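You operate a simulated robot arm through the tools that you are given. There is no shell and no other tool.

Carry out the task below with a simulated two-armed robot. There is one attempt and no reset: what you move stays moved.

JOB
On the spares rack, fold the grey cloth in half.
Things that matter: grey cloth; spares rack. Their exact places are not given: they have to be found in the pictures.

Only the result counts: the job must be done as asked and must still hold three seconds after the hand-in. Knocking over, shifting, dropping, spilling or breaking anything else fails it. Flat cloth is picked up by pressing the open fingertips on it (5 to 10 N) and closing them slowly along it; thin cloth reads only 2 to 8 mm in the jaws.

ROBOT AND FRAMES
Two 7-joint arms with two-finger parallel grippers on one trunk, on a base that drives. Base frame: it is fixed to the floor where the robot stands at the start and does not move with it; the origin is under the middle of the robot, x ahead of it, y to its left, z up. Lengths are in m, angles in rad, forces in N, time in s.
The left shoulder is at the start at [0.07, 0.134, 1.076], the right one opposite. With the tool pointing down near the work surface each hand reaches from about 0.1 to 0.64 m from the robot's upright axis, wherever it stands, measured 20 degrees to its own side. Places, roughly: grey cloth [-2.5, 0.5, 0.75]; spares rack [-2.6, 0.5, 0.8]. Payload 1.57 kg a hand.
The TCP of each hand is the grasp point between the finger pads, 0.03 m short of the fingertips. In the tool frame z runs along the fingers and y along their closing line. Largest opening 0.08 m; finger width 0.017, thickness 0.012; the body of the gripper, 0.04 by 0.082 m, starts 0.08 m behind the TCP.
Orientation is that of the tool frame in the base frame, as a unit quaternion [x, y, z, w]. With the fingers straight down and closing along the base's y, the tool's x points along the base's -x, its y along +y and its z along -z.

CONTROLS
- The arms move only by the tool drive_tool. It takes "left_motion", "right_motion" or both (then of equal length, played together; a hand with none holds still); each is a list of rows, each an object (a shift or turn left out is 0, a gripper value left out holds the last) with "jaw": the gripper command, from -1 (fully open) to 1 (shut), values between in proportion; "travel": the shift along the base's x, y, z in cm, a list of three; "rotation": the turn, a rotation vector about the base's x, y, z in rad, a list of three. In form: [{"jaw": jaw, "travel": [x, y, z], "rotation": [rx, ry, rz]}, ...]. A call has 1 to 20 rows; each row is the pose to reach, as a shift and turn from the pose commanded when the call began. A row lasts 0.2 s, in which the tool goes at most 0.05 m and 0.15 rad; a call with a longer step from one row to the next is refused whole, and so is a gripper value outside its range. Where a pose cannot be reached the arm comes as near as it can. A force on the tool above 40 N (or 10 N above the force at the start of the call, whichever is more), or a blocked arm, ends the call early, and 0.2 s more pass. Each finger travels about 0.153 m/s and halts on what it meets, pressing with about 37 N; the grip force reading is that of the motor and also rises with nothing between the fingers. The clock runs only during rows and for 0.2 s after the last one: add rows that repeat a pose to give the fingers time. The reply holds the time, the measured pose of the TCP, the force on the tool along the base axes, the opening and the grip force, in the units named above and with some noise, with the torque about the TCP (base axes, N m) and any sound that the robot's microphone picked up.
- Cameras (640 x 400 px; columns grow to the right, rows downward): "scene" is now at [0.1381, -0.0085, 1.3014]; the picture's right is [-0.11, -0.99, 0.00], its down [-0.59, 0.07, -0.81] and it looks along [0.80, -0.09, -0.59] (base axes); focal length 283 px, centre (320, 200). "left" rides on the left gripper at [0.072, 0.007, -0.122] in its tool frame; the picture's right is [-0.09, 1.00, 0.00], its down [-0.84, -0.08, -0.54] and it looks along [-0.54, -0.05, 0.84] (tool axes); focal length 238 px, centre (320, 200). "right" rides on the right gripper at [0.072, -0.007, -0.122] in its tool frame; the picture's right is [0.09, 1.00, 0.00], its down [-0.84, 0.08, -0.54] and it looks along [-0.54, 0.05, 0.84] (tool axes); focal length 238 px, centre (320, 200).
- get_image(camera): a new picture of that camera. The clock stands still meanwhile.
- raise_lower(by): slides the trunk up (or, below 0, down) by that many m; the arms and the scene camera ride with it, the base frame stays. It gives what a move gives, with no picture.
- base_move(legs): drives the robot by 1 to 6 legs, each [ahead, left, turn to the left] in m, m and rad, along the robot's own axes; the way and the turn of a leg run together, so that a leg with both is an arc; at most 1.5 m and 3.142 rad a leg. The arms and the cameras ride along, it lands a little off, and it stops where it bumps. It gives what a move gives.
- turn_head(pan, tilt): turns the head with the scene camera to pan (to the left, within 1.501 rad either way) and tilt (down, from -0.506 to 1.204), counted from straight ahead of the robot. It gives what a move gives.
- measure_at(camera, pixels): there is no depth. For up to 12 entries [column, row, z] of the newest picture of that camera ("zoom" is the newest enlarged one), the place [x, y] in the base frame at which the ray of that pixel passes the height z, good to about 0.002 m. The clock stands still meanwhile.
- inspect(camera, box): a new picture of the part [left, top, right, bottom] of that camera's present view, enlarged. The clock stands still meanwhile.
- hand_in(): hands the job in; it is judged then, once.

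Leave the grippers open and the arms clear of the work at the hand-in unless told otherwise.

The tools are called after ">>>" as a command line: name --argument value ..., lists and objects as JSON in quotes. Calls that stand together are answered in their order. drive_tool: Moves the arms, as the interface text tells. Its arguments: {"type":"object","properties":{"left_motion":{"type":"array","items":{"type":"object","properties":{"jaw":{"type":"number"},"travel":{"type":"array","items":{"type":"number"}},"rotation":{"type":"array","items":{"type":"number"}}}}},"right_motion":{"type":"array","items":{"type":"object","properties":{"jaw":{"type":"number"},"travel":{"type":"array","items":{"type":"number"}},"rotation":{"type":"array","items":{"type":"number"}}}}}},"required":[]} The other tools are called the same way: raise_lower (by) slides the trunk up or down; base_move (legs) drives the base; turn_head (pan, tilt) turns the head that bears the scene camera; get_image (camera) takes a picture; measure_at (camera, pixels) gives the place at which the rays of pixels pass given heights; inspect (camera, box) takes an enlarged picture of a part of a camera's view; hand_in () hands the job in.

At the start:

```text
t: 0.0
left_eef_pos: [0.4585, 0.1802, 1.0072]
left_tcp_rot: [-0.002, 1.0, 0.001, 0.0]
left_contact_force: [0.0, 0.4, 0.4]
left_torque: [-0.02, 0.0, -0.02]
left_width: 0.0802
left_grasp_force: 0.0
right_eef_pos: [0.4492, -0.1526, 1.0414]
right_tcp_rot: [0.0, 1.0, 0.0, 0.001]
right_contact_force: [-0.3, 0.4, -0.1]
right_torque: [-0.01, -0.02, -0.03]
right_width: 0.0798
right_grasp_force: 0.1
trunk travel left (down, up): [-0.65, 0.29]
robot x, y, heading: [0.0013, -0.004, -0.003]
head pan, tilt: [-0.112, 0.63]
```

scene: 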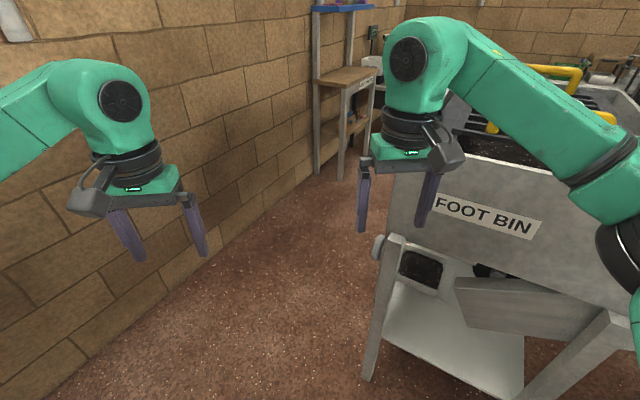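
right: 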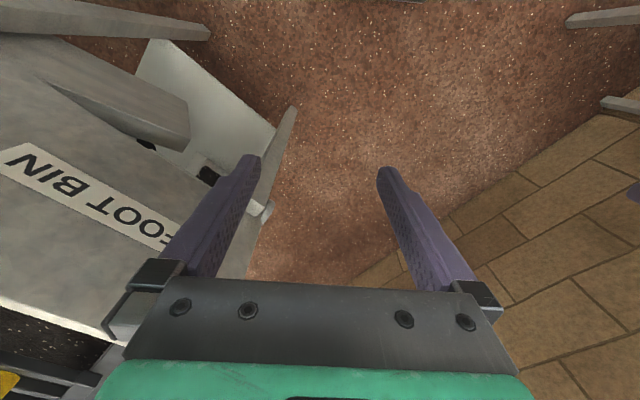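
left: 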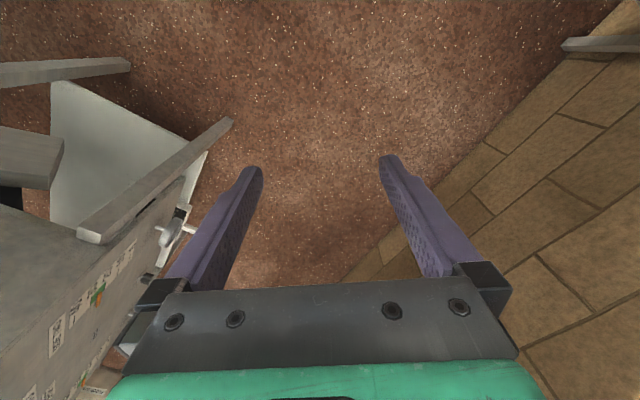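

I see a FOOT BIN station ahead and a wall to the left. The cloth should be about 2.5 m behind the robot, so first I'll look to both sides with the head.

>>> turn_head --pan 1.5 --tilt 0.4

>>> get_image --camera "scene"

>>> turn_head --pan -1.5 --tilt 0.4

>>> get_image --camera "scene"

```text
t: 1.7
left_eef_pos: [0.458, 0.1797, 1.0066]
left_tcp_rot: [0.0, 1.0, 0.0, 0.0]
left_contact_force: [-0.2, -0.9, -0.3]
left_torque: [0.0, 0.0, -0.01]
left_width: 0.08
left_grasp_force: 0.1
right_eef_pos: [0.449, -0.1522, 1.0412]
right_tcp_rot: [0.0, 1.0, 0.0, 0.0]
right_contact_force: [0.7, 0.3, 0.1]
right_torque: [0.0, 0.02, 0.05]
right_width: 0.0799
right_grasp_force: 0.0
trunk travel left (down, up): [-0.65, 0.29]
robot x, y, heading: [0.0029, 0.0021, -0.002]
head pan, tilt: [1.499, 0.4]
```

```text
taken
```

scene: 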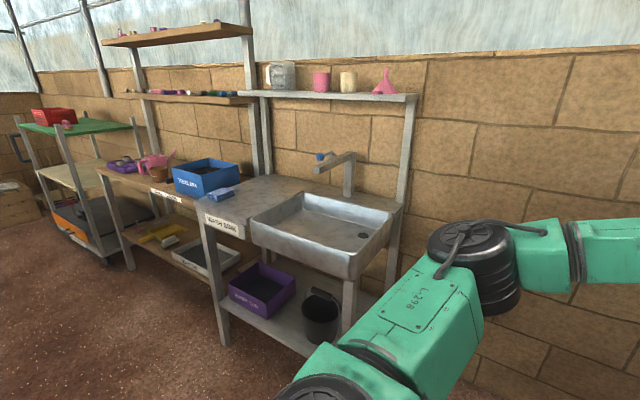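

```text
t: 4.3
left_eef_pos: [0.458, 0.1786, 1.0077]
left_tcp_rot: [0.0, 1.0, 0.0, 0.001]
left_contact_force: [0.8, -0.5, 0.7]
left_torque: [-0.02, -0.01, -0.02]
left_width: 0.0799
left_grasp_force: 0.0
right_eef_pos: [0.4482, -0.1523, 1.0408]
right_tcp_rot: [0.0, 1.0, 0.0, 0.0]
right_contact_force: [-0.3, 0.4, -0.8]
right_torque: [0.01, 0.04, 0.02]
right_width: 0.0799
right_grasp_force: 0.0
trunk travel left (down, up): [-0.65, 0.29]
robot x, y, heading: [0.0011, -0.0042, -0.0]
head pan, tilt: [-1.499, 0.4]
```

```text
taken
```

scene: 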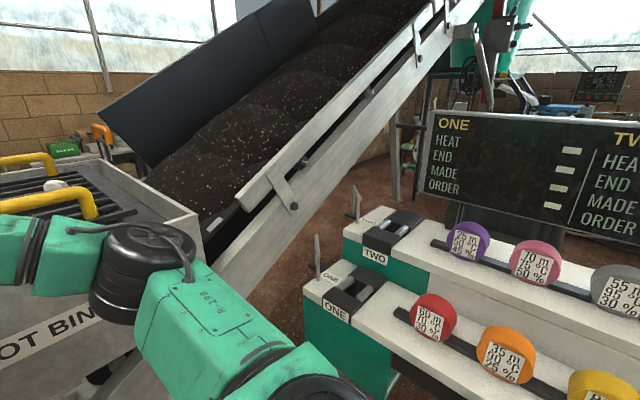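

Left has a wash sink, a bench and a trolley; right has a board station. I'll measure how near these are before turning, looking from the current pan and from the left again.

>>> measure_at --camera "scene" --pixels '[[305, 290, 0.8], [345, 235, 0.8], [435, 330, 0.8], [600, 400, 0.8], [190, 215, 0.9]]'

>>> turn_head --pan 1.5 --tilt 0.6

>>> get_image --camera "scene"

```text
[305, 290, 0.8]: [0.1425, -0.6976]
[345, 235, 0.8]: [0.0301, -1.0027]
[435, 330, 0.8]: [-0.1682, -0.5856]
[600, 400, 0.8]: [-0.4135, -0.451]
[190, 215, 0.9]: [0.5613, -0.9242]
```

```text
t: 6.9
left_eef_pos: [0.4583, 0.1788, 1.0077]
left_tcp_rot: [-0.001, 1.0, -0.001, 0.001]
left_contact_force: [-1.1, 0.4, -0.4]
left_torque: [0.04, -0.04, 0.03]
left_width: 0.0802
left_grasp_force: 0.1
right_eef_pos: [0.4491, -0.1521, 1.0406]
right_tcp_rot: [0.001, 1.0, 0.0, 0.0]
right_contact_force: [-0.2, -0.4, 0.8]
right_torque: [-0.06, -0.03, 0.01]
right_width: 0.08
right_grasp_force: 0.1
trunk travel left (down, up): [-0.65, 0.29]
robot x, y, heading: [-0.0035, -0.0031, -0.004]
head pan, tilt: [1.499, 0.6]
```

```text
taken
```

scene: 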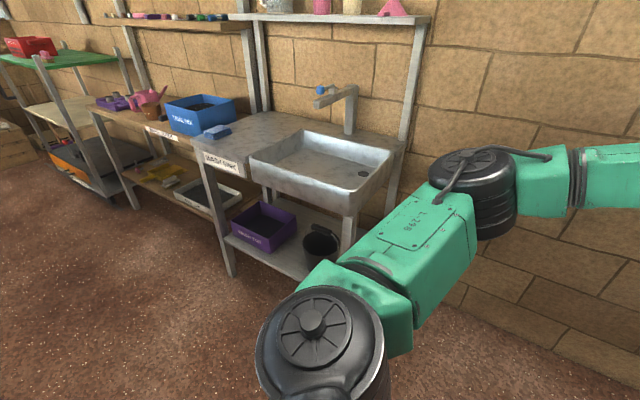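

I measure the left side: sink front edge, bench legs at the floor, the trolley legs, and the wall.

>>> measure_at --camera "scene" --pixels '[[231, 276, 0.0], [345, 216, 0.85], [252, 165, 0.85], [136, 207, 0.0], [103, 197, 0.0], [93, 113, 0.85], [195, 160, 0.85], [600, 375, 0.0], [400, 150, 0.85]]'

>>> inspect --camera "scene" --box '[0, 0, 260, 220]'

```text
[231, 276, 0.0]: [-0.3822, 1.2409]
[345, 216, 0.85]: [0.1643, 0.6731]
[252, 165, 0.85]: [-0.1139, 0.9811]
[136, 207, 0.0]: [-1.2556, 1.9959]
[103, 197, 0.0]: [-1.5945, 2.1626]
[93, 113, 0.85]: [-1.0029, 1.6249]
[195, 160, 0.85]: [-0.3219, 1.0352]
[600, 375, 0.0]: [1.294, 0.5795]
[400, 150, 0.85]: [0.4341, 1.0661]
```

```text
1.82 times, centred on (130, 110) of scene
```

zoom: 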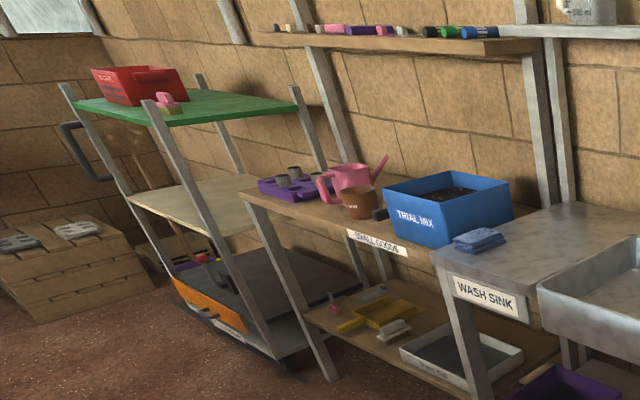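

The wall runs diagonally with sink, bench and trolley. The spares rack is not there; it should be further behind. I'll check the right-rear for clearance before backing up.

>>> turn_head --pan -1.5 --tilt 0.8

>>> get_image --camera "scene"

>>> measure_at --camera "scene" --pixels '[[600, 300, 0.75], [600, 350, 0.0], [500, 300, 0.75], [400, 300, 0.75], [300, 300, 0.75]]'

```text
t: 9.5
left_eef_pos: [0.4577, 0.178, 1.0064]
left_tcp_rot: [0.0, 1.0, 0.0, -0.001]
left_contact_force: [0.0, 0.1, -0.1]
left_torque: [0.0, -0.01, 0.05]
left_width: 0.08
left_grasp_force: 0.0
right_eef_pos: [0.4498, -0.152, 1.0408]
right_tcp_rot: [0.0, 1.0, 0.001, 0.0]
right_contact_force: [0.3, 0.1, -0.8]
right_torque: [0.02, -0.01, -0.03]
right_width: 0.0802
right_grasp_force: 0.0
trunk travel left (down, up): [-0.65, 0.29]
robot x, y, heading: [0.0021, 0.0011, 0.002]
head pan, tilt: [-1.499, 0.799]
```

```text
taken
```

scene: 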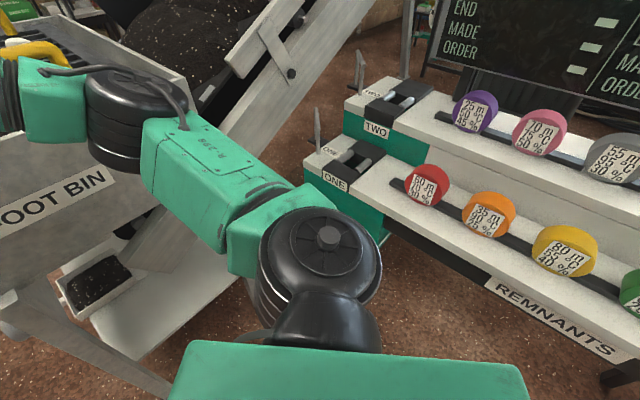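

```text
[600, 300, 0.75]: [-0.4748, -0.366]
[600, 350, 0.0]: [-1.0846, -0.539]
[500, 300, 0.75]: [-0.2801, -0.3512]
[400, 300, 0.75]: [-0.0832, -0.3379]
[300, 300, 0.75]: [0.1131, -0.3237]
```

The "REMNANTS" console runs along the right side. I'll measure its near edge for a few heights.

>>> measure_at --camera "scene" --pixels '[[615, 395, 0.0], [385, 240, 0.0], [384, 203, 0.75], [600, 325, 0.75], [384, 203, 0.6], [600, 325, 0.6], [304, 180, 0.8], [304, 240, 0.3]]'

>>> turn_head --pan 1.5 --tilt 0.9

>>> get_image --camera "scene"

```text
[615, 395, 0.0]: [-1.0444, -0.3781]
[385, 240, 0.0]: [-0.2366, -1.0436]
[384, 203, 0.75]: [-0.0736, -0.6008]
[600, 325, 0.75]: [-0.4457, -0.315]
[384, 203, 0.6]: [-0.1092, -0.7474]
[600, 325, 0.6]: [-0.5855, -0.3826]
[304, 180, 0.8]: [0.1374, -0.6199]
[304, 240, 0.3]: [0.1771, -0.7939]
```

```text
t: 12.1
left_eef_pos: [0.4578, 0.1782, 1.0071]
left_tcp_rot: [0.0, 1.0, -0.001, 0.0]
left_contact_force: [0.5, -0.4, -0.4]
left_torque: [0.02, 0.0, -0.01]
left_width: 0.08
left_grasp_force: 0.0
right_eef_pos: [0.4483, -0.1526, 1.0399]
right_tcp_rot: [0.001, 1.0, 0.0, -0.001]
right_contact_force: [-0.3, -0.8, -0.3]
right_torque: [-0.01, 0.02, 0.0]
right_width: 0.0803
right_grasp_force: 0.0
trunk travel left (down, up): [-0.65, 0.29]
robot x, y, heading: [0.004, 0.0002, 0.003]
head pan, tilt: [1.499, 0.901]
```

```text
taken
```

scene: 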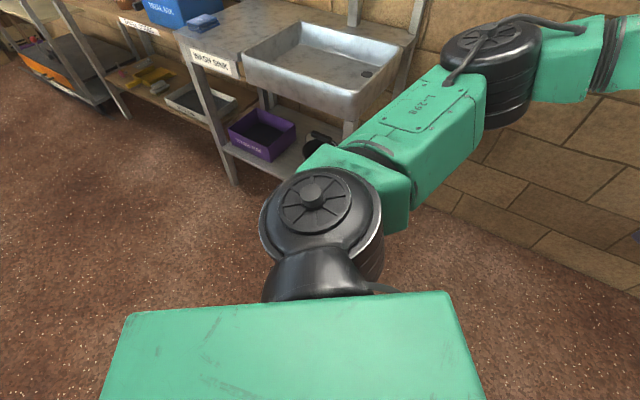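

The corridor runs diagonally back-left (direction about [-0.77, 0.64]), with the sink line about 0.6 m to one side and the console about 0.55 m to the other. I'll pull both hands in 15 cm and raise them 8 cm before turning.

>>> drive_tool --left_motion '[{"jaw": -1, "travel": [-2, 0, 2]}, {"travel": [-5, 0, 4]}, {"travel": [-8, 0, 6]}, {"travel": [-11, 0, 8]}, {"travel": [-14, 0, 8]}, {"travel": [-16, 0, 8]}, {"travel": [-16, 0, 8]}]' --right_motion '[{"jaw": -1, "travel": [-2, 0, 2]}, {"travel": [-5, 0, 4]}, {"travel": [-8, 0, 6]}, {"travel": [-11, 0, 8]}, {"travel": [-14, 0, 8]}, {"travel": [-16, 0, 8]}, {"travel": [-16, 0, 8]}]'

>>> get_image --camera "scene"

```text
t: 13.7
left_eef_pos: [0.2975, 0.1781, 1.0868]
left_tcp_rot: [-0.001, 1.0, 0.0, 0.0]
left_contact_force: [0.2, -0.3, 0.0]
left_torque: [0.01, -0.02, -0.01]
left_width: 0.08
left_grasp_force: 0.1
right_eef_pos: [0.2879, -0.1521, 1.1203]
right_tcp_rot: [0.001, 1.0, 0.0, 0.0]
right_contact_force: [0.5, -0.9, -0.6]
right_torque: [-0.03, 0.02, -0.02]
right_width: 0.0801
right_grasp_force: 0.1
trunk travel left (down, up): [-0.65, 0.29]
robot x, y, heading: [-0.0025, 0.0046, -0.002]
head pan, tilt: [1.499, 0.901]
```

```text
taken
```

scene: 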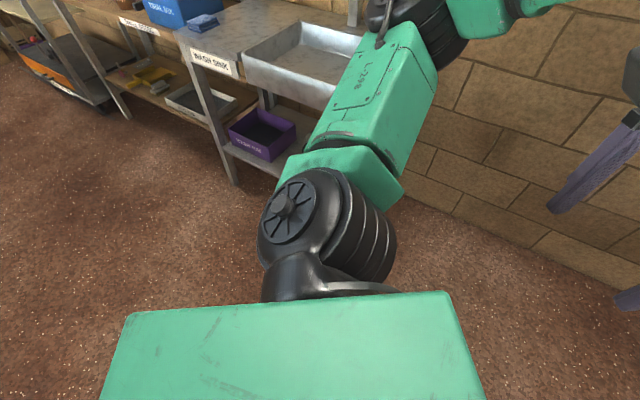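

The elbows sit above the sink height and within the corridor. I'll turn left 1.2 rad in place and look.

>>> base_move --legs '[[0, 0, 1.2]]'

>>> turn_head --pan 1.2 --tilt 0.4

>>> get_image --camera "scene"

```text
t: 17.1
left_eef_pos: [-0.0597, 0.3422, 1.086]
left_tcp_rot: [-0.568, 0.823, 0.001, -0.001]
left_contact_force: [0.4, -0.1, -0.3]
left_torque: [0.02, -0.03, 0.0]
left_width: 0.0799
left_grasp_force: 0.1
right_eef_pos: [0.2442, 0.2156, 1.1209]
right_tcp_rot: [-0.567, 0.824, 0.001, 0.0]
right_contact_force: [0.0, -0.5, -0.5]
right_torque: [0.02, -0.02, -0.01]
right_width: 0.0801
right_grasp_force: 0.1
trunk travel left (down, up): [-0.65, 0.29]
robot x, y, heading: [-0.0011, 0.0007, 1.208]
head pan, tilt: [1.499, 0.901]
```

```text
t: 18.0
left_eef_pos: [-0.0598, 0.3417, 1.0858]
left_tcp_rot: [-0.568, 0.823, 0.0, 0.0]
left_contact_force: [0.5, -0.1, 0.0]
left_torque: [0.01, 0.0, 0.02]
left_width: 0.0801
left_grasp_force: 0.0
right_eef_pos: [0.2425, 0.2141, 1.1211]
right_tcp_rot: [-0.567, 0.824, 0.001, 0.0]
right_contact_force: [-0.7, -0.8, -0.5]
right_torque: [-0.01, 0.0, 0.0]
right_width: 0.0799
right_grasp_force: 0.0
trunk travel left (down, up): [-0.65, 0.29]
robot x, y, heading: [-0.0014, -0.0009, 1.203]
head pan, tilt: [1.201, 0.4]
```

```text
taken
```

scene: 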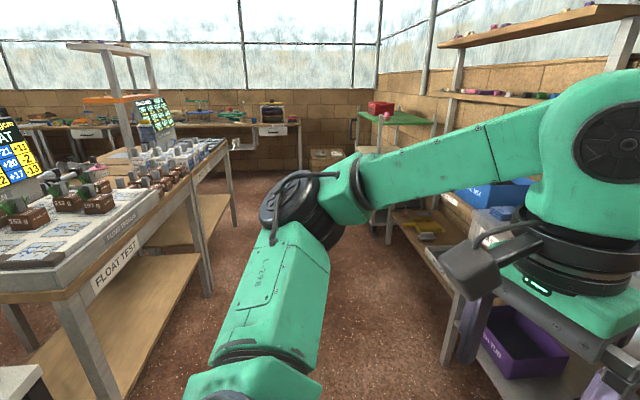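

Now I see a FLOAT TEST bench to the left, another bench behind it and a shelf. I'll enlarge the area on the left.

>>> inspect --camera "scene" --box '[0, 30, 320, 230]'

>>> turn_head --pan 1.5 --tilt 0.4

>>> get_image --camera "scene"

```text
2.00 times, centred on (160, 130) of scene
```

zoom: 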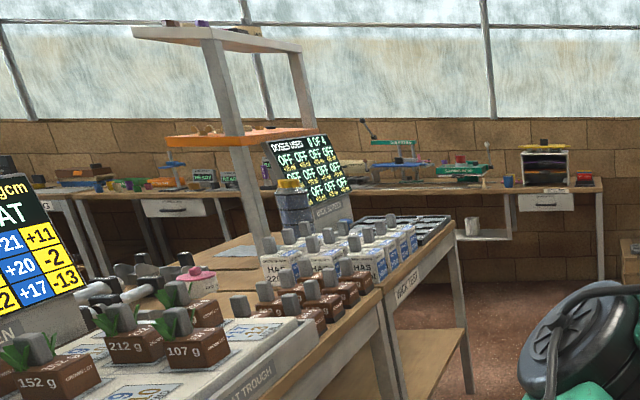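

```text
t: 18.8
left_eef_pos: [-0.06, 0.3413, 1.0861]
left_tcp_rot: [-0.568, 0.823, -0.001, 0.0]
left_contact_force: [0.5, -0.9, 0.1]
left_torque: [-0.01, 0.0, -0.03]
left_width: 0.0801
left_grasp_force: 0.0
right_eef_pos: [0.2436, 0.2156, 1.1206]
right_tcp_rot: [-0.567, 0.824, 0.0, 0.0]
right_contact_force: [-0.5, -0.8, 0.0]
right_torque: [-0.01, -0.01, 0.04]
right_width: 0.0801
right_grasp_force: 0.1
trunk travel left (down, up): [-0.65, 0.29]
robot x, y, heading: [-0.0044, 0.0021, 1.207]
head pan, tilt: [1.499, 0.4]
```

```text
taken
```

scene: 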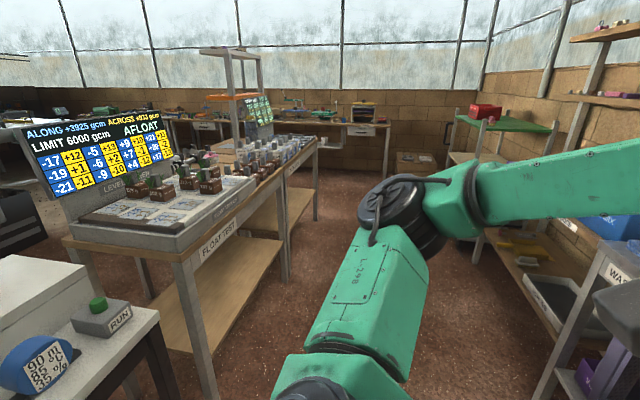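

The estimated spot [-2.6, 0.5] falls near pixel (250,140): the post structure with orange shelf. I'll enlarge it.

>>> inspect --camera "scene" --box '[170, 40, 330, 200]'

>>> measure_at --camera "scene" --pixels '[[150, 380, 0.0], [210, 390, 0.0], [190, 255, 0.8], [280, 175, 0.75], [318, 140, 0.75], [315, 220, 0.0], [285, 280, 0.0], [62, 240, 0.8], [120, 310, 0.75]]'

```text
2.50 times, centred on (250, 120) of scene
```

zoom: 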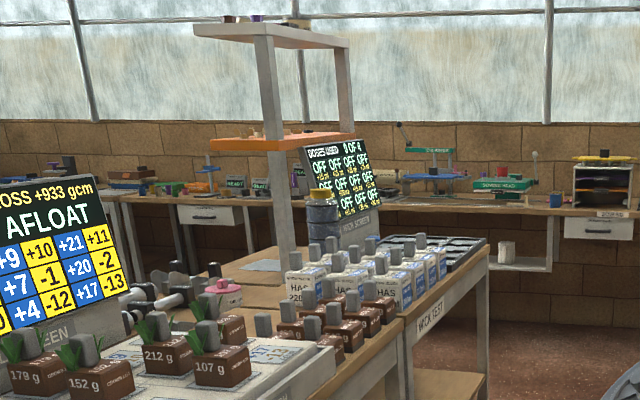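

```text
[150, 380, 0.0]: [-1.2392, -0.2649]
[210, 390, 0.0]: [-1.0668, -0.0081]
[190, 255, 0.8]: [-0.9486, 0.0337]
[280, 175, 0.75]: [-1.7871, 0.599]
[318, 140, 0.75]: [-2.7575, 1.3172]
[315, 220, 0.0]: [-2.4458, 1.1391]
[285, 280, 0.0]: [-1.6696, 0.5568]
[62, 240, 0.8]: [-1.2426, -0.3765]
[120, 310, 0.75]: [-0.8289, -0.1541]
```

A flat grey patch lies at zoom (262,266), beside the rack's post. I'll measure it and nearby edges.

>>> measure_at --camera "zoom" --pixels '[[262, 266, 0.75], [240, 266, 0.75], [280, 262, 0.75], [286, 268, 0.75], [195, 270, 0.75], [260, 248, 0.75], [490, 245, 0.75], [395, 315, 0.75]]'

```text
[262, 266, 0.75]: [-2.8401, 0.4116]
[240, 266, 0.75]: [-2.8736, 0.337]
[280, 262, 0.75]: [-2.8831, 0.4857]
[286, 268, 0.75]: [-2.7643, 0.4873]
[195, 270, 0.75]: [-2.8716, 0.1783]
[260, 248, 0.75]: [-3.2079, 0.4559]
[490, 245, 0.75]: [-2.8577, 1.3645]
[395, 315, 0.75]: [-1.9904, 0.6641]
```

The grey patch is near [-2.8, 0.42] behind the front bench, so it may have to be reached from the other side. I'll turn to head along the corridor and look ahead.

>>> base_move --legs '[[0, 0, 1.29]]'

>>> turn_head --pan 0.2 --tilt 0.4

>>> get_image --camera "scene"

```text
t: 22.4
left_eef_pos: [-0.3434, 0.0389, 1.0843]
left_tcp_rot: [0.947, -0.32, 0.0, 0.0]
left_contact_force: [-0.1, -0.5, 0.3]
left_torque: [-0.02, -0.04, -0.03]
left_width: 0.0804
left_grasp_force: 0.0
right_eef_pos: [-0.136, 0.2958, 1.1206]
right_tcp_rot: [0.947, -0.321, 0.0, 0.0]
right_contact_force: [-0.3, -0.3, -0.1]
right_torque: [0.0, 0.0, 0.02]
right_width: 0.08
right_grasp_force: 0.1
trunk travel left (down, up): [-0.65, 0.29]
robot x, y, heading: [-0.004, -0.0016, 2.489]
head pan, tilt: [1.499, 0.4]
```

```text
t: 23.9
left_eef_pos: [-0.3449, 0.0391, 1.0858]
left_tcp_rot: [0.947, -0.32, 0.0, 0.0]
left_contact_force: [-0.5, -0.5, -0.2]
left_torque: [-0.03, 0.01, 0.04]
left_width: 0.08
left_grasp_force: 0.0
right_eef_pos: [-0.1358, 0.2944, 1.1211]
right_tcp_rot: [0.947, -0.32, 0.0, 0.0]
right_contact_force: [-0.8, 0.0, -0.5]
right_torque: [0.0, 0.02, 0.05]
right_width: 0.0799
right_grasp_force: 0.0
trunk travel left (down, up): [-0.65, 0.29]
robot x, y, heading: [-0.0021, 0.0028, 2.488]
head pan, tilt: [0.201, 0.4]
```

```text
taken
```

scene: 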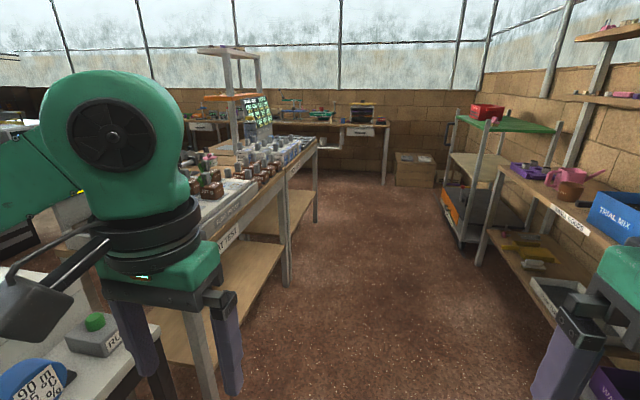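

The corridor ahead is clear. I'll measure the back wall, trolley and bench feet.

>>> measure_at --camera "scene" --pixels '[[385, 184, 0.0], [288, 286, 0.0], [315, 222, 0.0], [460, 243, 0.0], [477, 265, 0.0], [415, 187, 0.0], [160, 330, 0.5], [319, 140, 0.75]]'

```text
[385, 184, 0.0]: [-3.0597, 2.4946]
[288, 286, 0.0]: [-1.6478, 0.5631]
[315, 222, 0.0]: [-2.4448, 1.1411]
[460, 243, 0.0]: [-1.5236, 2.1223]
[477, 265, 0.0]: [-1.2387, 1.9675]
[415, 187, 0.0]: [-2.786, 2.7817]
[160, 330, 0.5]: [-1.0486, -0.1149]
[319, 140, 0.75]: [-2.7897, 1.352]
```

There's a 1.3 m gap between the mock bench's end and the back bench. I'll drive 2.1 m ahead, easing 0.1 m to the right, and look left.

>>> base_move --legs '[[1.0, 0.0, 0], [1.1, -0.1, 0]]'

>>> turn_head --pan 1.2 --tilt 0.5

>>> get_image --camera "scene"

```text
t: 34.4
left_eef_pos: [-1.9517, 1.4374, 1.0851]
left_tcp_rot: [0.943, -0.334, 0.0, 0.0]
left_contact_force: [-0.3, 0.1, -0.3]
left_torque: [-0.03, -0.02, 0.0]
left_width: 0.0802
left_grasp_force: 0.1
right_eef_pos: [-1.7367, 1.686, 1.1205]
right_tcp_rot: [0.942, -0.335, 0.001, 0.0]
right_contact_force: [0.0, -0.6, 0.3]
right_torque: [0.01, 0.01, -0.03]
right_width: 0.0804
right_grasp_force: 0.0
trunk travel left (down, up): [-0.65, 0.29]
robot x, y, heading: [-1.6113, 1.3889, 2.459]
head pan, tilt: [0.201, 0.4]
```

```text
t: 35.7
left_eef_pos: [-1.9525, 1.4382, 1.0869]
left_tcp_rot: [0.943, -0.334, 0.0, 0.001]
left_contact_force: [-0.6, -1.0, 0.1]
left_torque: [0.01, 0.0, 0.02]
left_width: 0.08
left_grasp_force: 0.1
right_eef_pos: [-1.7367, 1.6874, 1.1196]
right_tcp_rot: [0.943, -0.334, 0.0, 0.0]
right_contact_force: [-0.6, 0.7, -0.7]
right_torque: [0.05, -0.02, 0.0]
right_width: 0.0802
right_grasp_force: 0.2
trunk travel left (down, up): [-0.65, 0.29]
robot x, y, heading: [-1.6074, 1.3887, 2.462]
head pan, tilt: [1.201, 0.499]
```

```text
taken
```

scene: 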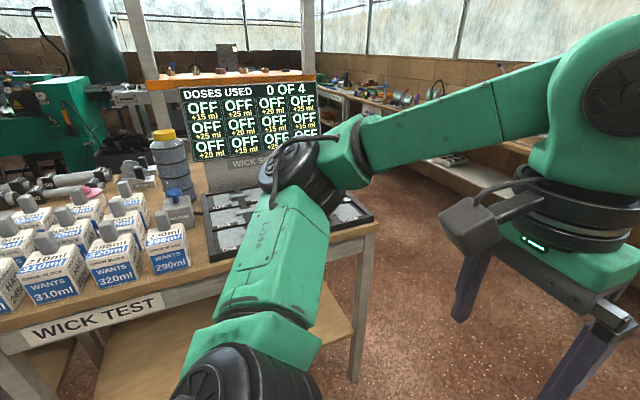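

This is the WICK TEST bench; the rack stands behind its panel. There is open floor beyond its end. I'll go forward 1.1 m and look left again.

>>> base_move --legs '[[1.1, -0.05, 0]]'

>>> turn_head --pan 1.45 --tilt 0.5

>>> get_image --camera "scene"

```text
t: 41.3
left_eef_pos: [-2.7548, 2.1761, 1.0858]
left_tcp_rot: [0.939, -0.344, 0.0, 0.0]
left_contact_force: [-0.3, 0.5, -0.2]
left_torque: [0.05, -0.03, -0.01]
left_width: 0.0799
left_grasp_force: 0.1
right_eef_pos: [-2.5351, 2.4214, 1.1217]
right_tcp_rot: [0.939, -0.345, 0.0, -0.001]
right_contact_force: [-0.1, 0.3, -0.4]
right_torque: [-0.02, -0.02, -0.01]
right_width: 0.0799
right_grasp_force: 0.1
trunk travel left (down, up): [-0.65, 0.29]
robot x, y, heading: [-2.4138, 2.1215, 2.44]
head pan, tilt: [1.201, 0.499]
```

```text
t: 42.0
left_eef_pos: [-2.7559, 2.1773, 1.0854]
left_tcp_rot: [0.939, -0.344, 0.0, 0.0]
left_contact_force: [0.4, -0.5, -0.7]
left_torque: [-0.02, -0.04, -0.01]
left_width: 0.0801
left_grasp_force: 0.1
right_eef_pos: [-2.5356, 2.4208, 1.1213]
right_tcp_rot: [0.939, -0.345, 0.0, 0.0]
right_contact_force: [-0.5, -0.2, 0.6]
right_torque: [-0.04, 0.02, -0.02]
right_width: 0.08
right_grasp_force: 0.1
trunk travel left (down, up): [-0.65, 0.29]
robot x, y, heading: [-2.4172, 2.1176, 2.439]
head pan, tilt: [1.45, 0.499]
```

```text
taken
```

scene: 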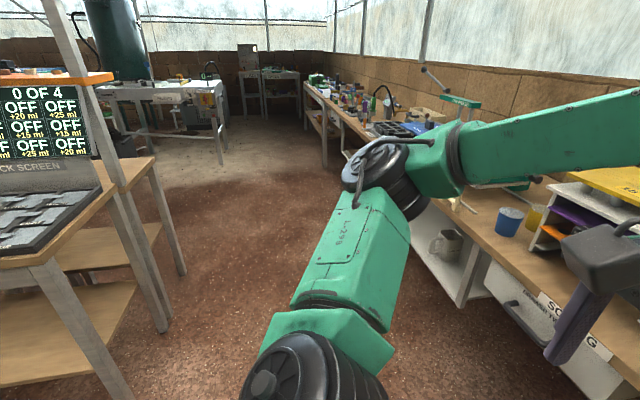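

There is a walkway between the rack (left) and the back bench (right). I'll measure the rack's legs and the bench front, then turn left.

>>> measure_at --camera "scene" --pixels '[[163, 330, 0.0], [182, 273, 0.0], [156, 160, 0.75], [125, 182, 0.75], [460, 303, 0.0], [325, 165, 0.0], [222, 162, 0.0], [485, 230, 0.75]]'

>>> base_move --legs '[[0, 0, 1.5]]'

>>> turn_head --pan 0.5 --tilt 0.5

>>> get_image --camera "scene"

```text
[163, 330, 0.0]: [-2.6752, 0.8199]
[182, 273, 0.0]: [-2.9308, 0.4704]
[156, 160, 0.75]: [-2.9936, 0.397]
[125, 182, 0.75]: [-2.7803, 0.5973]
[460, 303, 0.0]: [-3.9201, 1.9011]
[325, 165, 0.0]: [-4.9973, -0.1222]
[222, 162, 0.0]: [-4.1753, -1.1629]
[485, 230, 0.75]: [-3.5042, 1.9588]
```

```text
t: 46.1
left_eef_pos: [-2.4949, 1.7827, 1.0853]
left_tcp_rot: [0.922, 0.388, 0.0, 0.001]
left_contact_force: [0.0, 0.4, 0.2]
left_torque: [0.02, 0.02, -0.02]
left_width: 0.0799
left_grasp_force: 0.1
right_eef_pos: [-2.7232, 2.0216, 1.1208]
right_tcp_rot: [0.922, 0.387, 0.001, 0.0]
right_contact_force: [-1.4, -0.5, 0.2]
right_torque: [0.0, -0.03, 0.0]
right_width: 0.0801
right_grasp_force: 0.0
trunk travel left (down, up): [-0.65, 0.29]
robot x, y, heading: [-2.4142, 2.1211, -2.348]
head pan, tilt: [1.45, 0.499]
```

```text
t: 47.3
left_eef_pos: [-2.4952, 1.7829, 1.0848]
left_tcp_rot: [0.922, 0.388, 0.0, 0.0]
left_contact_force: [0.1, 0.0, -0.2]
left_torque: [0.03, 0.01, -0.02]
left_width: 0.0801
left_grasp_force: 0.1
right_eef_pos: [-2.7221, 2.021, 1.1205]
right_tcp_rot: [0.922, 0.387, 0.0, 0.0]
right_contact_force: [0.0, -0.3, 0.4]
right_torque: [0.01, -0.01, -0.03]
right_width: 0.0801
right_grasp_force: 0.1
trunk travel left (down, up): [-0.65, 0.29]
robot x, y, heading: [-2.4103, 2.1216, -2.343]
head pan, tilt: [0.499, 0.499]
```

```text
taken
```

scene: 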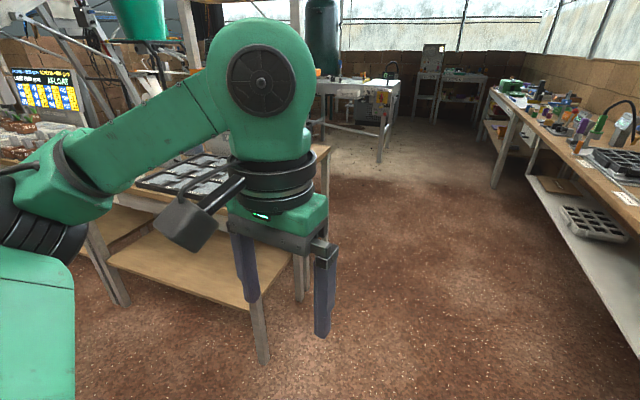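

The aisle is clear. I'll turn slightly left (0.13 rad) and drive 2.1 m down it, then look left at the rack.

>>> base_move --legs '[[0, 0, 0.13], [1.2, 0, 0], [0.9, 0, 0]]'

>>> turn_head --pan 1.5 --tilt 0.5

>>> get_image --camera "scene"

```text
t: 58.2
left_eef_pos: [-3.6764, 0.1028, 1.0851]
left_tcp_rot: [0.89, 0.455, 0.001, 0.001]
left_contact_force: [-1.0, -0.4, 0.3]
left_torque: [-0.01, 0.0, 0.02]
left_width: 0.0798
left_grasp_force: 0.0
right_eef_pos: [-3.9368, 0.3062, 1.1212]
right_tcp_rot: [0.891, 0.455, 0.0, 0.0]
right_contact_force: [-0.9, 0.1, 0.0]
right_torque: [-0.03, -0.02, -0.02]
right_width: 0.0799
right_grasp_force: 0.0
trunk travel left (down, up): [-0.65, 0.29]
robot x, y, heading: [-3.6449, 0.4498, -2.197]
head pan, tilt: [0.499, 0.499]
```

```text
t: 59.5
left_eef_pos: [-3.6761, 0.1024, 1.0843]
left_tcp_rot: [0.89, 0.455, 0.0, -0.001]
left_contact_force: [-0.7, -0.2, -0.6]
left_torque: [0.01, -0.01, -0.01]
left_width: 0.08
left_grasp_force: 0.1
right_eef_pos: [-3.9368, 0.3053, 1.1194]
right_tcp_rot: [0.891, 0.454, 0.0, 0.0]
right_contact_force: [1.0, 0.5, -0.4]
right_torque: [-0.02, -0.01, -0.03]
right_width: 0.08
right_grasp_force: 0.0
trunk travel left (down, up): [-0.65, 0.29]
robot x, y, heading: [-3.6474, 0.4499, -2.199]
head pan, tilt: [1.499, 0.499]
```

```text
taken
```

scene: 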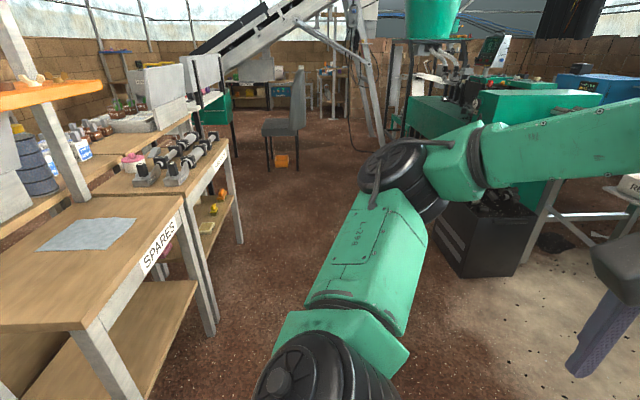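

Found it: the SPARES bench with a flat light grey cloth at about (87,235). I'll measure the cloth's corners and bench edges.

>>> measure_at --camera "scene" --pixels '[[75, 219, 0.75], [136, 220, 0.75], [105, 248, 0.75], [38, 250, 0.75], [180, 205, 0.75], [88, 325, 0.75], [137, 398, 0.0], [213, 335, 0.0], [240, 242, 0.0], [80, 197, 0.75]]'

>>> inspect --camera "scene" --box '[0, 50, 260, 400]'

```text
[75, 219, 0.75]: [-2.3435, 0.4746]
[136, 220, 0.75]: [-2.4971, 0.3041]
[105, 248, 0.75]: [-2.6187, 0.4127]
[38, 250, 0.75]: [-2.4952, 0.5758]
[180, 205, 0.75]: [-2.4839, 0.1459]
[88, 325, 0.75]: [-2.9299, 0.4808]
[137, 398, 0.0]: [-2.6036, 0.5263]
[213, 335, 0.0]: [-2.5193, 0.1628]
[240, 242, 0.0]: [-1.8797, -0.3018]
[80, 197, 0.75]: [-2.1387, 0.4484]
```

```text
1.14 times, centred on (130, 225) of scene
```

zoom: 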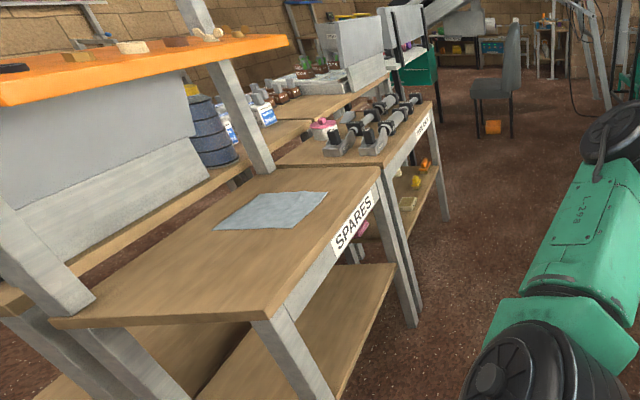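

The cloth is about 0.17 × 0.22 m, aligned with the bench, with its long side running front to back, about 0.12 m from the bench's front edge. Before driving around I'll check the floor near the machine on the right.

>>> measure_at --camera "scene" --pixels '[[440, 245, 0.0], [475, 275, 0.0], [555, 260, 0.0], [620, 230, 0.0], [297, 165, 0.0]]'

>>> base_move --legs '[[0.2, 0, 0], [0, 0.93, 0]]'

>>> get_image --camera "scene"

```text
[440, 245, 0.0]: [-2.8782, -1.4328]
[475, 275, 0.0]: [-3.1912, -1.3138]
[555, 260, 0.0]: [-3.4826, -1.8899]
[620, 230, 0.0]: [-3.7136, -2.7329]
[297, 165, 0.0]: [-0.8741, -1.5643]
```

```text
t: 65.4
left_eef_pos: [-3.075, -0.5907, 1.0857]
left_tcp_rot: [0.894, 0.448, 0.0, 0.0]
left_contact_force: [-0.1, -0.2, 0.4]
left_torque: [-0.02, -0.01, 0.01]
left_width: 0.0797
left_grasp_force: 0.0
right_eef_pos: [-3.3329, -0.3855, 1.1205]
right_tcp_rot: [0.894, 0.448, 0.001, 0.0]
right_contact_force: [0.4, 0.1, 0.4]
right_torque: [-0.02, 0.0, 0.01]
right_width: 0.0798
right_grasp_force: 0.0
trunk travel left (down, up): [-0.65, 0.29]
robot x, y, heading: [-3.0387, -0.2421, -2.217]
head pan, tilt: [1.499, 0.499]
```

```text
taken
```

scene: 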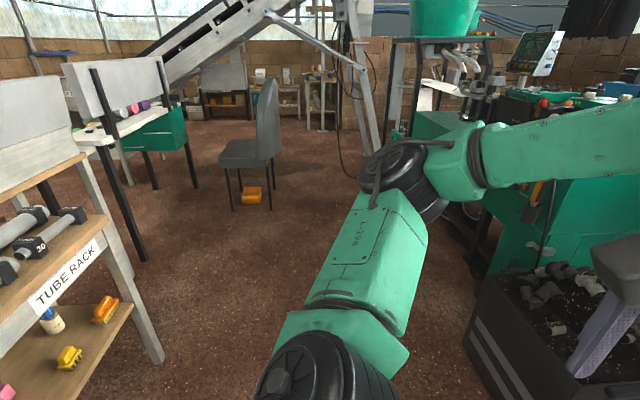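

Space around is free for turning: the nearest machine is about 1 m away. I'll turn left in two steps to face the rack.

>>> base_move --legs '[[0, 0, 1.57], [0, 0, 1.575]]'

>>> turn_head --pan 0 --tilt 0.6

>>> get_image --camera "scene"

```text
t: 73.3
left_eef_pos: [-2.9853, 0.0961, 1.0854]
left_tcp_rot: [-0.423, 0.906, 0.0, 0.0]
left_contact_force: [-0.1, 0.7, -0.4]
left_torque: [-0.03, -0.01, 0.01]
left_width: 0.0799
left_grasp_force: 0.0
right_eef_pos: [-2.7405, -0.1234, 1.1218]
right_tcp_rot: [-0.423, 0.906, 0.001, -0.001]
right_contact_force: [1.2, -0.2, -0.1]
right_torque: [0.0, 0.03, 0.03]
right_width: 0.0802
right_grasp_force: 0.1
trunk travel left (down, up): [-0.65, 0.29]
robot x, y, heading: [-3.0402, -0.2482, 0.876]
head pan, tilt: [1.499, 0.499]
```

```text
t: 74.9
left_eef_pos: [-2.9859, 0.0953, 1.086]
left_tcp_rot: [-0.423, 0.906, 0.0, 0.0]
left_contact_force: [0.3, 0.0, -0.3]
left_torque: [0.0, -0.03, 0.0]
left_width: 0.0799
left_grasp_force: 0.0
right_eef_pos: [-2.7405, -0.1236, 1.1201]
right_tcp_rot: [-0.422, 0.906, 0.0, 0.0]
right_contact_force: [0.1, 0.4, 0.3]
right_torque: [-0.04, 0.01, 0.03]
right_width: 0.08
right_grasp_force: 0.2
trunk travel left (down, up): [-0.65, 0.29]
robot x, y, heading: [-3.0414, -0.2478, 0.881]
head pan, tilt: [0.0, 0.6]
```

```text
taken
```

scene: 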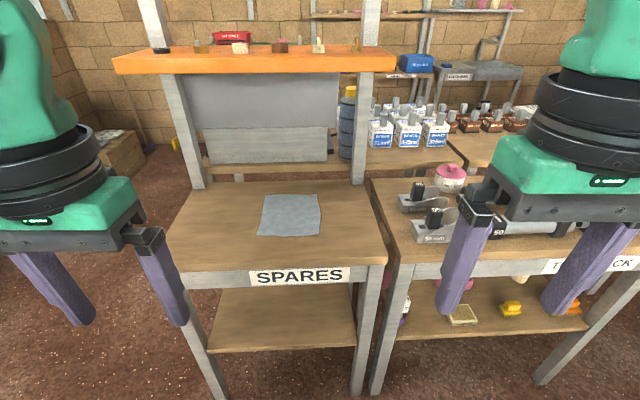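

Good view: SPARES bench with the grey cloth, corners at about (265,194), (320,195), (319,236), (257,236). Posts carry an orange shelf behind it. I'll zoom and measure.

>>> inspect --camera "scene" --box '[160, 170, 400, 320]'

>>> measure_at --camera "scene" --pixels '[[265, 194, 0.75], [320, 195, 0.75], [319, 236, 0.75], [257, 236, 0.75], [180, 270, 0.75], [387, 262, 0.75], [200, 187, 0.75], [358, 183, 0.75], [225, 398, 0.0], [357, 392, 0.0], [120, 72, 1.15], [394, 68, 1.15]]'

```text
2.67 times, centred on (280, 245) of scene
```

zoom: 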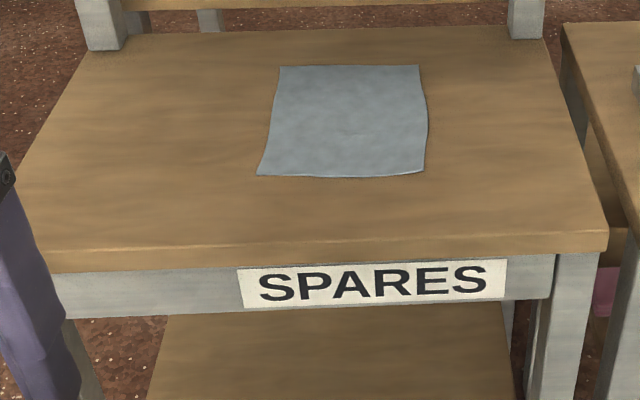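

```text
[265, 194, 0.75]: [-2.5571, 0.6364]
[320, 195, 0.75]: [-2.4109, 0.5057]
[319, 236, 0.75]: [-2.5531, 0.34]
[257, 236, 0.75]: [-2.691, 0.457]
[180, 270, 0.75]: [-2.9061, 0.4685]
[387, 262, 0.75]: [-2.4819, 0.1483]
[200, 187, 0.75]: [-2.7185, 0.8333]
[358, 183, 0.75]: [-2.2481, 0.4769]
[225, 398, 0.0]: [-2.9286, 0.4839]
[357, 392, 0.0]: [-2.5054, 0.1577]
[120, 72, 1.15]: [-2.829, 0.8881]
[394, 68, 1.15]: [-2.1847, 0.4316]
```

The bench top is at z≈0.75 (two views agree); bench depth direction is [0.603, 0.798]. The posts stand at the back, beyond the cloth. I'll drive 0.3 m closer and square up.

>>> base_move --legs '[[0.31, 0.05, 0.043]]'

>>> turn_head --pan 0 --tilt 0.85

>>> get_image --camera "scene"

```text
t: 77.1
left_eef_pos: [-2.8509, 0.3775, 1.0855]
left_tcp_rot: [-0.448, 0.894, 0.0, 0.0]
left_contact_force: [0.5, -0.1, -0.6]
left_torque: [-0.02, -0.01, 0.01]
left_width: 0.0798
left_grasp_force: 0.0
right_eef_pos: [-2.5925, 0.1719, 1.1203]
right_tcp_rot: [-0.446, 0.895, 0.001, 0.0]
right_contact_force: [-0.1, -0.8, 0.4]
right_torque: [-0.02, -0.01, -0.02]
right_width: 0.0803
right_grasp_force: 0.0
trunk travel left (down, up): [-0.65, 0.29]
robot x, y, heading: [-2.8857, 0.036, 0.929]
head pan, tilt: [0.0, 0.6]
```

```text
t: 77.8
left_eef_pos: [-2.8491, 0.3783, 1.0858]
left_tcp_rot: [-0.447, 0.895, 0.0, 0.0]
left_contact_force: [0.6, -0.1, -1.3]
left_torque: [-0.02, -0.01, 0.03]
left_width: 0.0798
left_grasp_force: 0.1
right_eef_pos: [-2.5924, 0.1727, 1.1205]
right_tcp_rot: [-0.447, 0.895, 0.0, 0.0]
right_contact_force: [0.0, -0.1, 1.0]
right_torque: [0.01, -0.01, -0.01]
right_width: 0.0798
right_grasp_force: 0.0
trunk travel left (down, up): [-0.65, 0.29]
robot x, y, heading: [-2.8865, 0.031, 0.93]
head pan, tilt: [0.0, 0.85]
```

```text
taken
```

scene: 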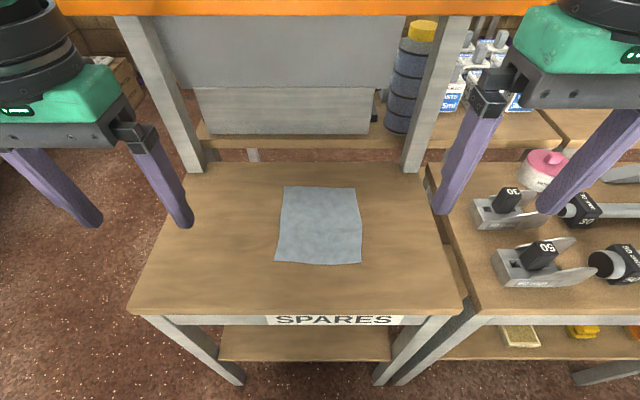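

Excellent clear view now. I'll measure the cloth corners and table corners here with a zoom.

>>> inspect --camera "scene" --box '[240, 170, 400, 270]'

>>> measure_at --camera "scene" --pixels '[[128, 307, 0.75], [464, 305, 0.75], [204, 172, 0.75], [421, 172, 0.75], [284, 186, 0.75], [355, 188, 0.75], [361, 263, 0.75], [275, 263, 0.75], [242, 384, 0.0], [374, 384, 0.0], [128, 15, 1.1], [128, 15, 1.15]]'

```text
4.00 times, centred on (320, 220) of scene
```

zoom: 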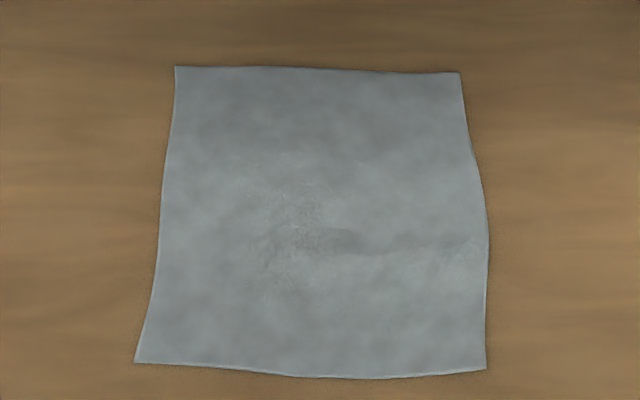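

```text
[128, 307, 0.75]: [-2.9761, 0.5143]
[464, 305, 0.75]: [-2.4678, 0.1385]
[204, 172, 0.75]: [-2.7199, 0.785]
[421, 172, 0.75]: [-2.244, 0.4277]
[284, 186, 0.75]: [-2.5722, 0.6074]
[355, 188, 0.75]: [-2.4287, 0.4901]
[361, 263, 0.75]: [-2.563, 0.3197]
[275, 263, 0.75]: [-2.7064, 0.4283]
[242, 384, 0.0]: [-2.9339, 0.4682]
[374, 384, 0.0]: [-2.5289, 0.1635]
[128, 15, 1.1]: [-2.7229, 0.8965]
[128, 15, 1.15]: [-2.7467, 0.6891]
```

I'll measure the cloth's corners precisely in the zoomed picture.

>>> measure_at --camera "zoom" --pixels '[[175, 66, 0.752], [459, 72, 0.752], [486, 370, 0.752], [134, 362, 0.752], [360, 378, 0.752], [318, 69, 0.752], [489, 235, 0.752], [160, 220, 0.752]]'

>>> get_image --camera "left"

>>> get_image --camera "right"

```text
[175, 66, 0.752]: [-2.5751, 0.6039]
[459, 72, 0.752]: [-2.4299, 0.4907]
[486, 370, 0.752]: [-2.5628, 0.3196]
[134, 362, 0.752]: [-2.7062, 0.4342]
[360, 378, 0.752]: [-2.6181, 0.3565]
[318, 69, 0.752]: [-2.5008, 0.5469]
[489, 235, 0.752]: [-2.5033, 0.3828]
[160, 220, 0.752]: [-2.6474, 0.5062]
```

```text
taken
```

left: 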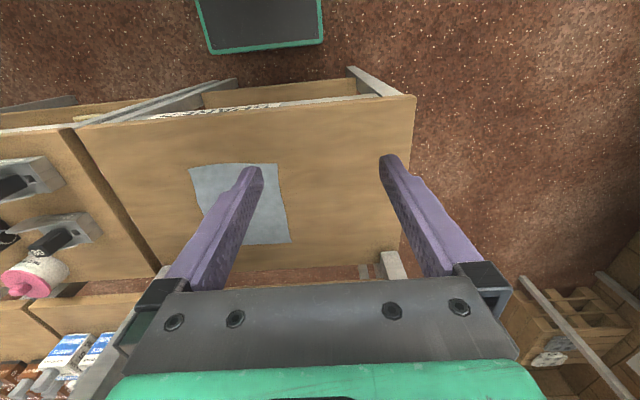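

```text
taken
```

right: 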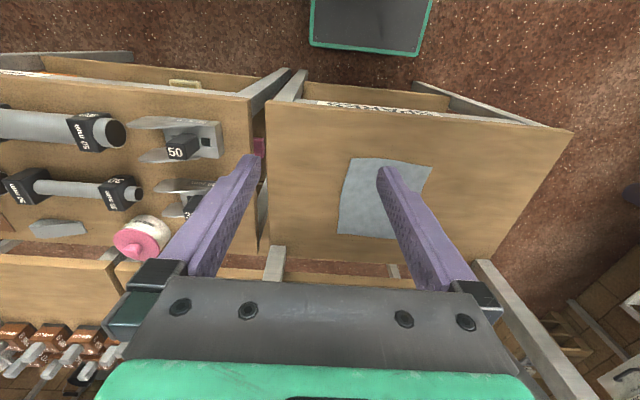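

The cloth is about 0.184 × 0.216 m, centre about [-2.569, 0.462], its long axis at heading 0.902. In the wrist views the robot's base (dark plate with green rim, at the top) is visible; I'll measure its clearance to the bench.

>>> measure_at --camera "left" --pixels '[[210, 52, 0.3], [322, 42, 0.3], [210, 52, 0.2], [322, 42, 0.2], [80, 128, 0.75], [415, 97, 0.75], [189, 167, 0.752], [279, 164, 0.752], [291, 242, 0.752]]'

>>> measure_at --camera "right" --pixels '[[310, 45, 0.3], [418, 55, 0.3], [310, 45, 0.2], [418, 55, 0.2], [349, 159, 0.752], [432, 168, 0.752], [337, 234, 0.752]]'

```text
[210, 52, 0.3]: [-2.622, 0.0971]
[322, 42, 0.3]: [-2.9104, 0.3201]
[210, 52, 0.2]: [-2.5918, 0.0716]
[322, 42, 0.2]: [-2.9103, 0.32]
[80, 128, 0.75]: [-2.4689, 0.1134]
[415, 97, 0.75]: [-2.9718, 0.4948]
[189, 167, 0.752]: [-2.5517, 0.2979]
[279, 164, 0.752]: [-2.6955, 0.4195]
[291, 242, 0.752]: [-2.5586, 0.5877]
```

```text
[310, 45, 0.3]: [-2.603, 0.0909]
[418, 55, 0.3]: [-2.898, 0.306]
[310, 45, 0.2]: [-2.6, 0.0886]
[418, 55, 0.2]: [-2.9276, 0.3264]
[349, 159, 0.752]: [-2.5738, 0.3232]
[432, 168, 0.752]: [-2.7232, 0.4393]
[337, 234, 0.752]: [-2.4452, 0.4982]
```

The base front is about 0.12 m from the bench front edge, so I can go 0.075 m closer. I'll do that with small centring and squaring to the cloth.

>>> base_move --legs '[[0.075, 0.02, -0.028]]'

>>> inspect --camera "scene" --box '[240, 170, 400, 290]'

>>> get_image --camera "left"

```text
t: 78.9
left_eef_pos: [-2.8097, 0.4476, 1.086]
left_tcp_rot: [-0.433, 0.901, 0.0, 0.0]
left_contact_force: [-0.1, -0.8, -0.2]
left_torque: [-0.03, 0.0, -0.05]
left_width: 0.0797
left_grasp_force: 0.1
right_eef_pos: [-2.5586, 0.2347, 1.1213]
right_tcp_rot: [-0.433, 0.902, 0.001, 0.0]
right_contact_force: [-0.2, 1.5, 0.4]
right_torque: [-0.02, 0.0, 0.05]
right_width: 0.0802
right_grasp_force: 0.1
trunk travel left (down, up): [-0.65, 0.29]
robot x, y, heading: [-2.8556, 0.1044, 0.898]
head pan, tilt: [0.0, 0.85]
```

```text
3.33 times, centred on (320, 230) of scene
```

zoom: 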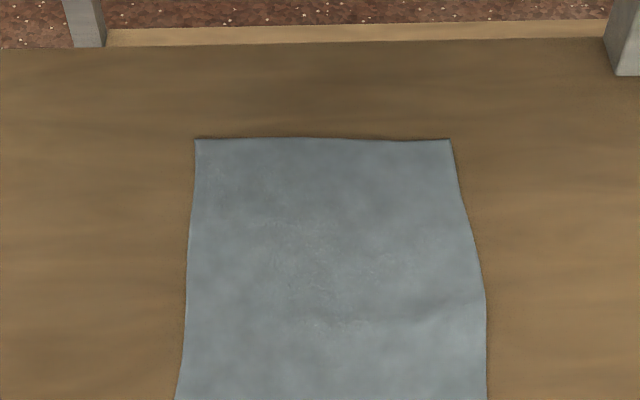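

```text
taken
```

left: 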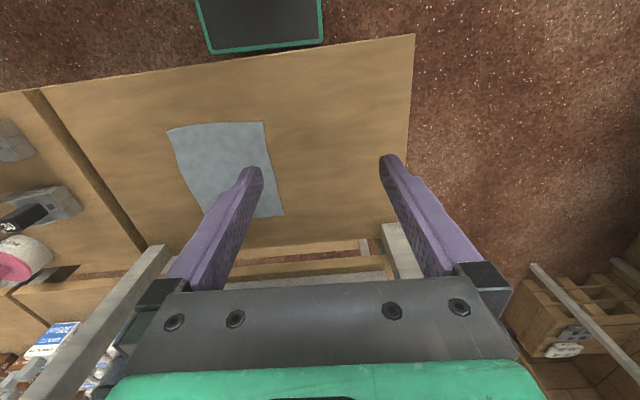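

I take a full scene picture to see the whole cloth again and measure its corners from the new stand.

>>> inspect --camera "scene" --box '[220, 190, 420, 315]'

>>> get_image --camera "scene"

```text
3.20 times, centred on (320, 252) of scene
```

zoom: 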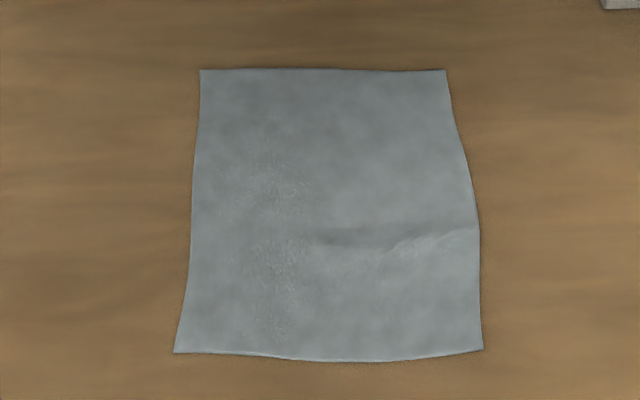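

```text
taken
```

scene: 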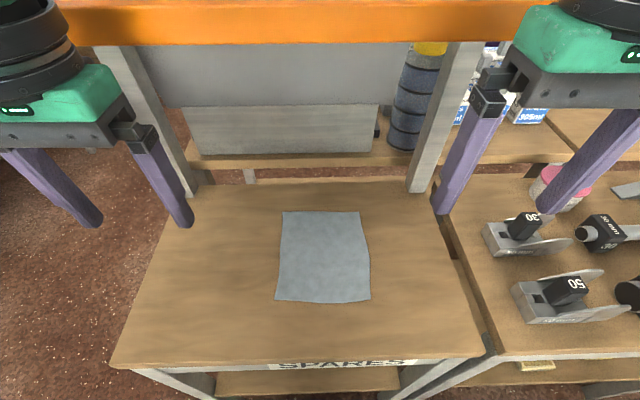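

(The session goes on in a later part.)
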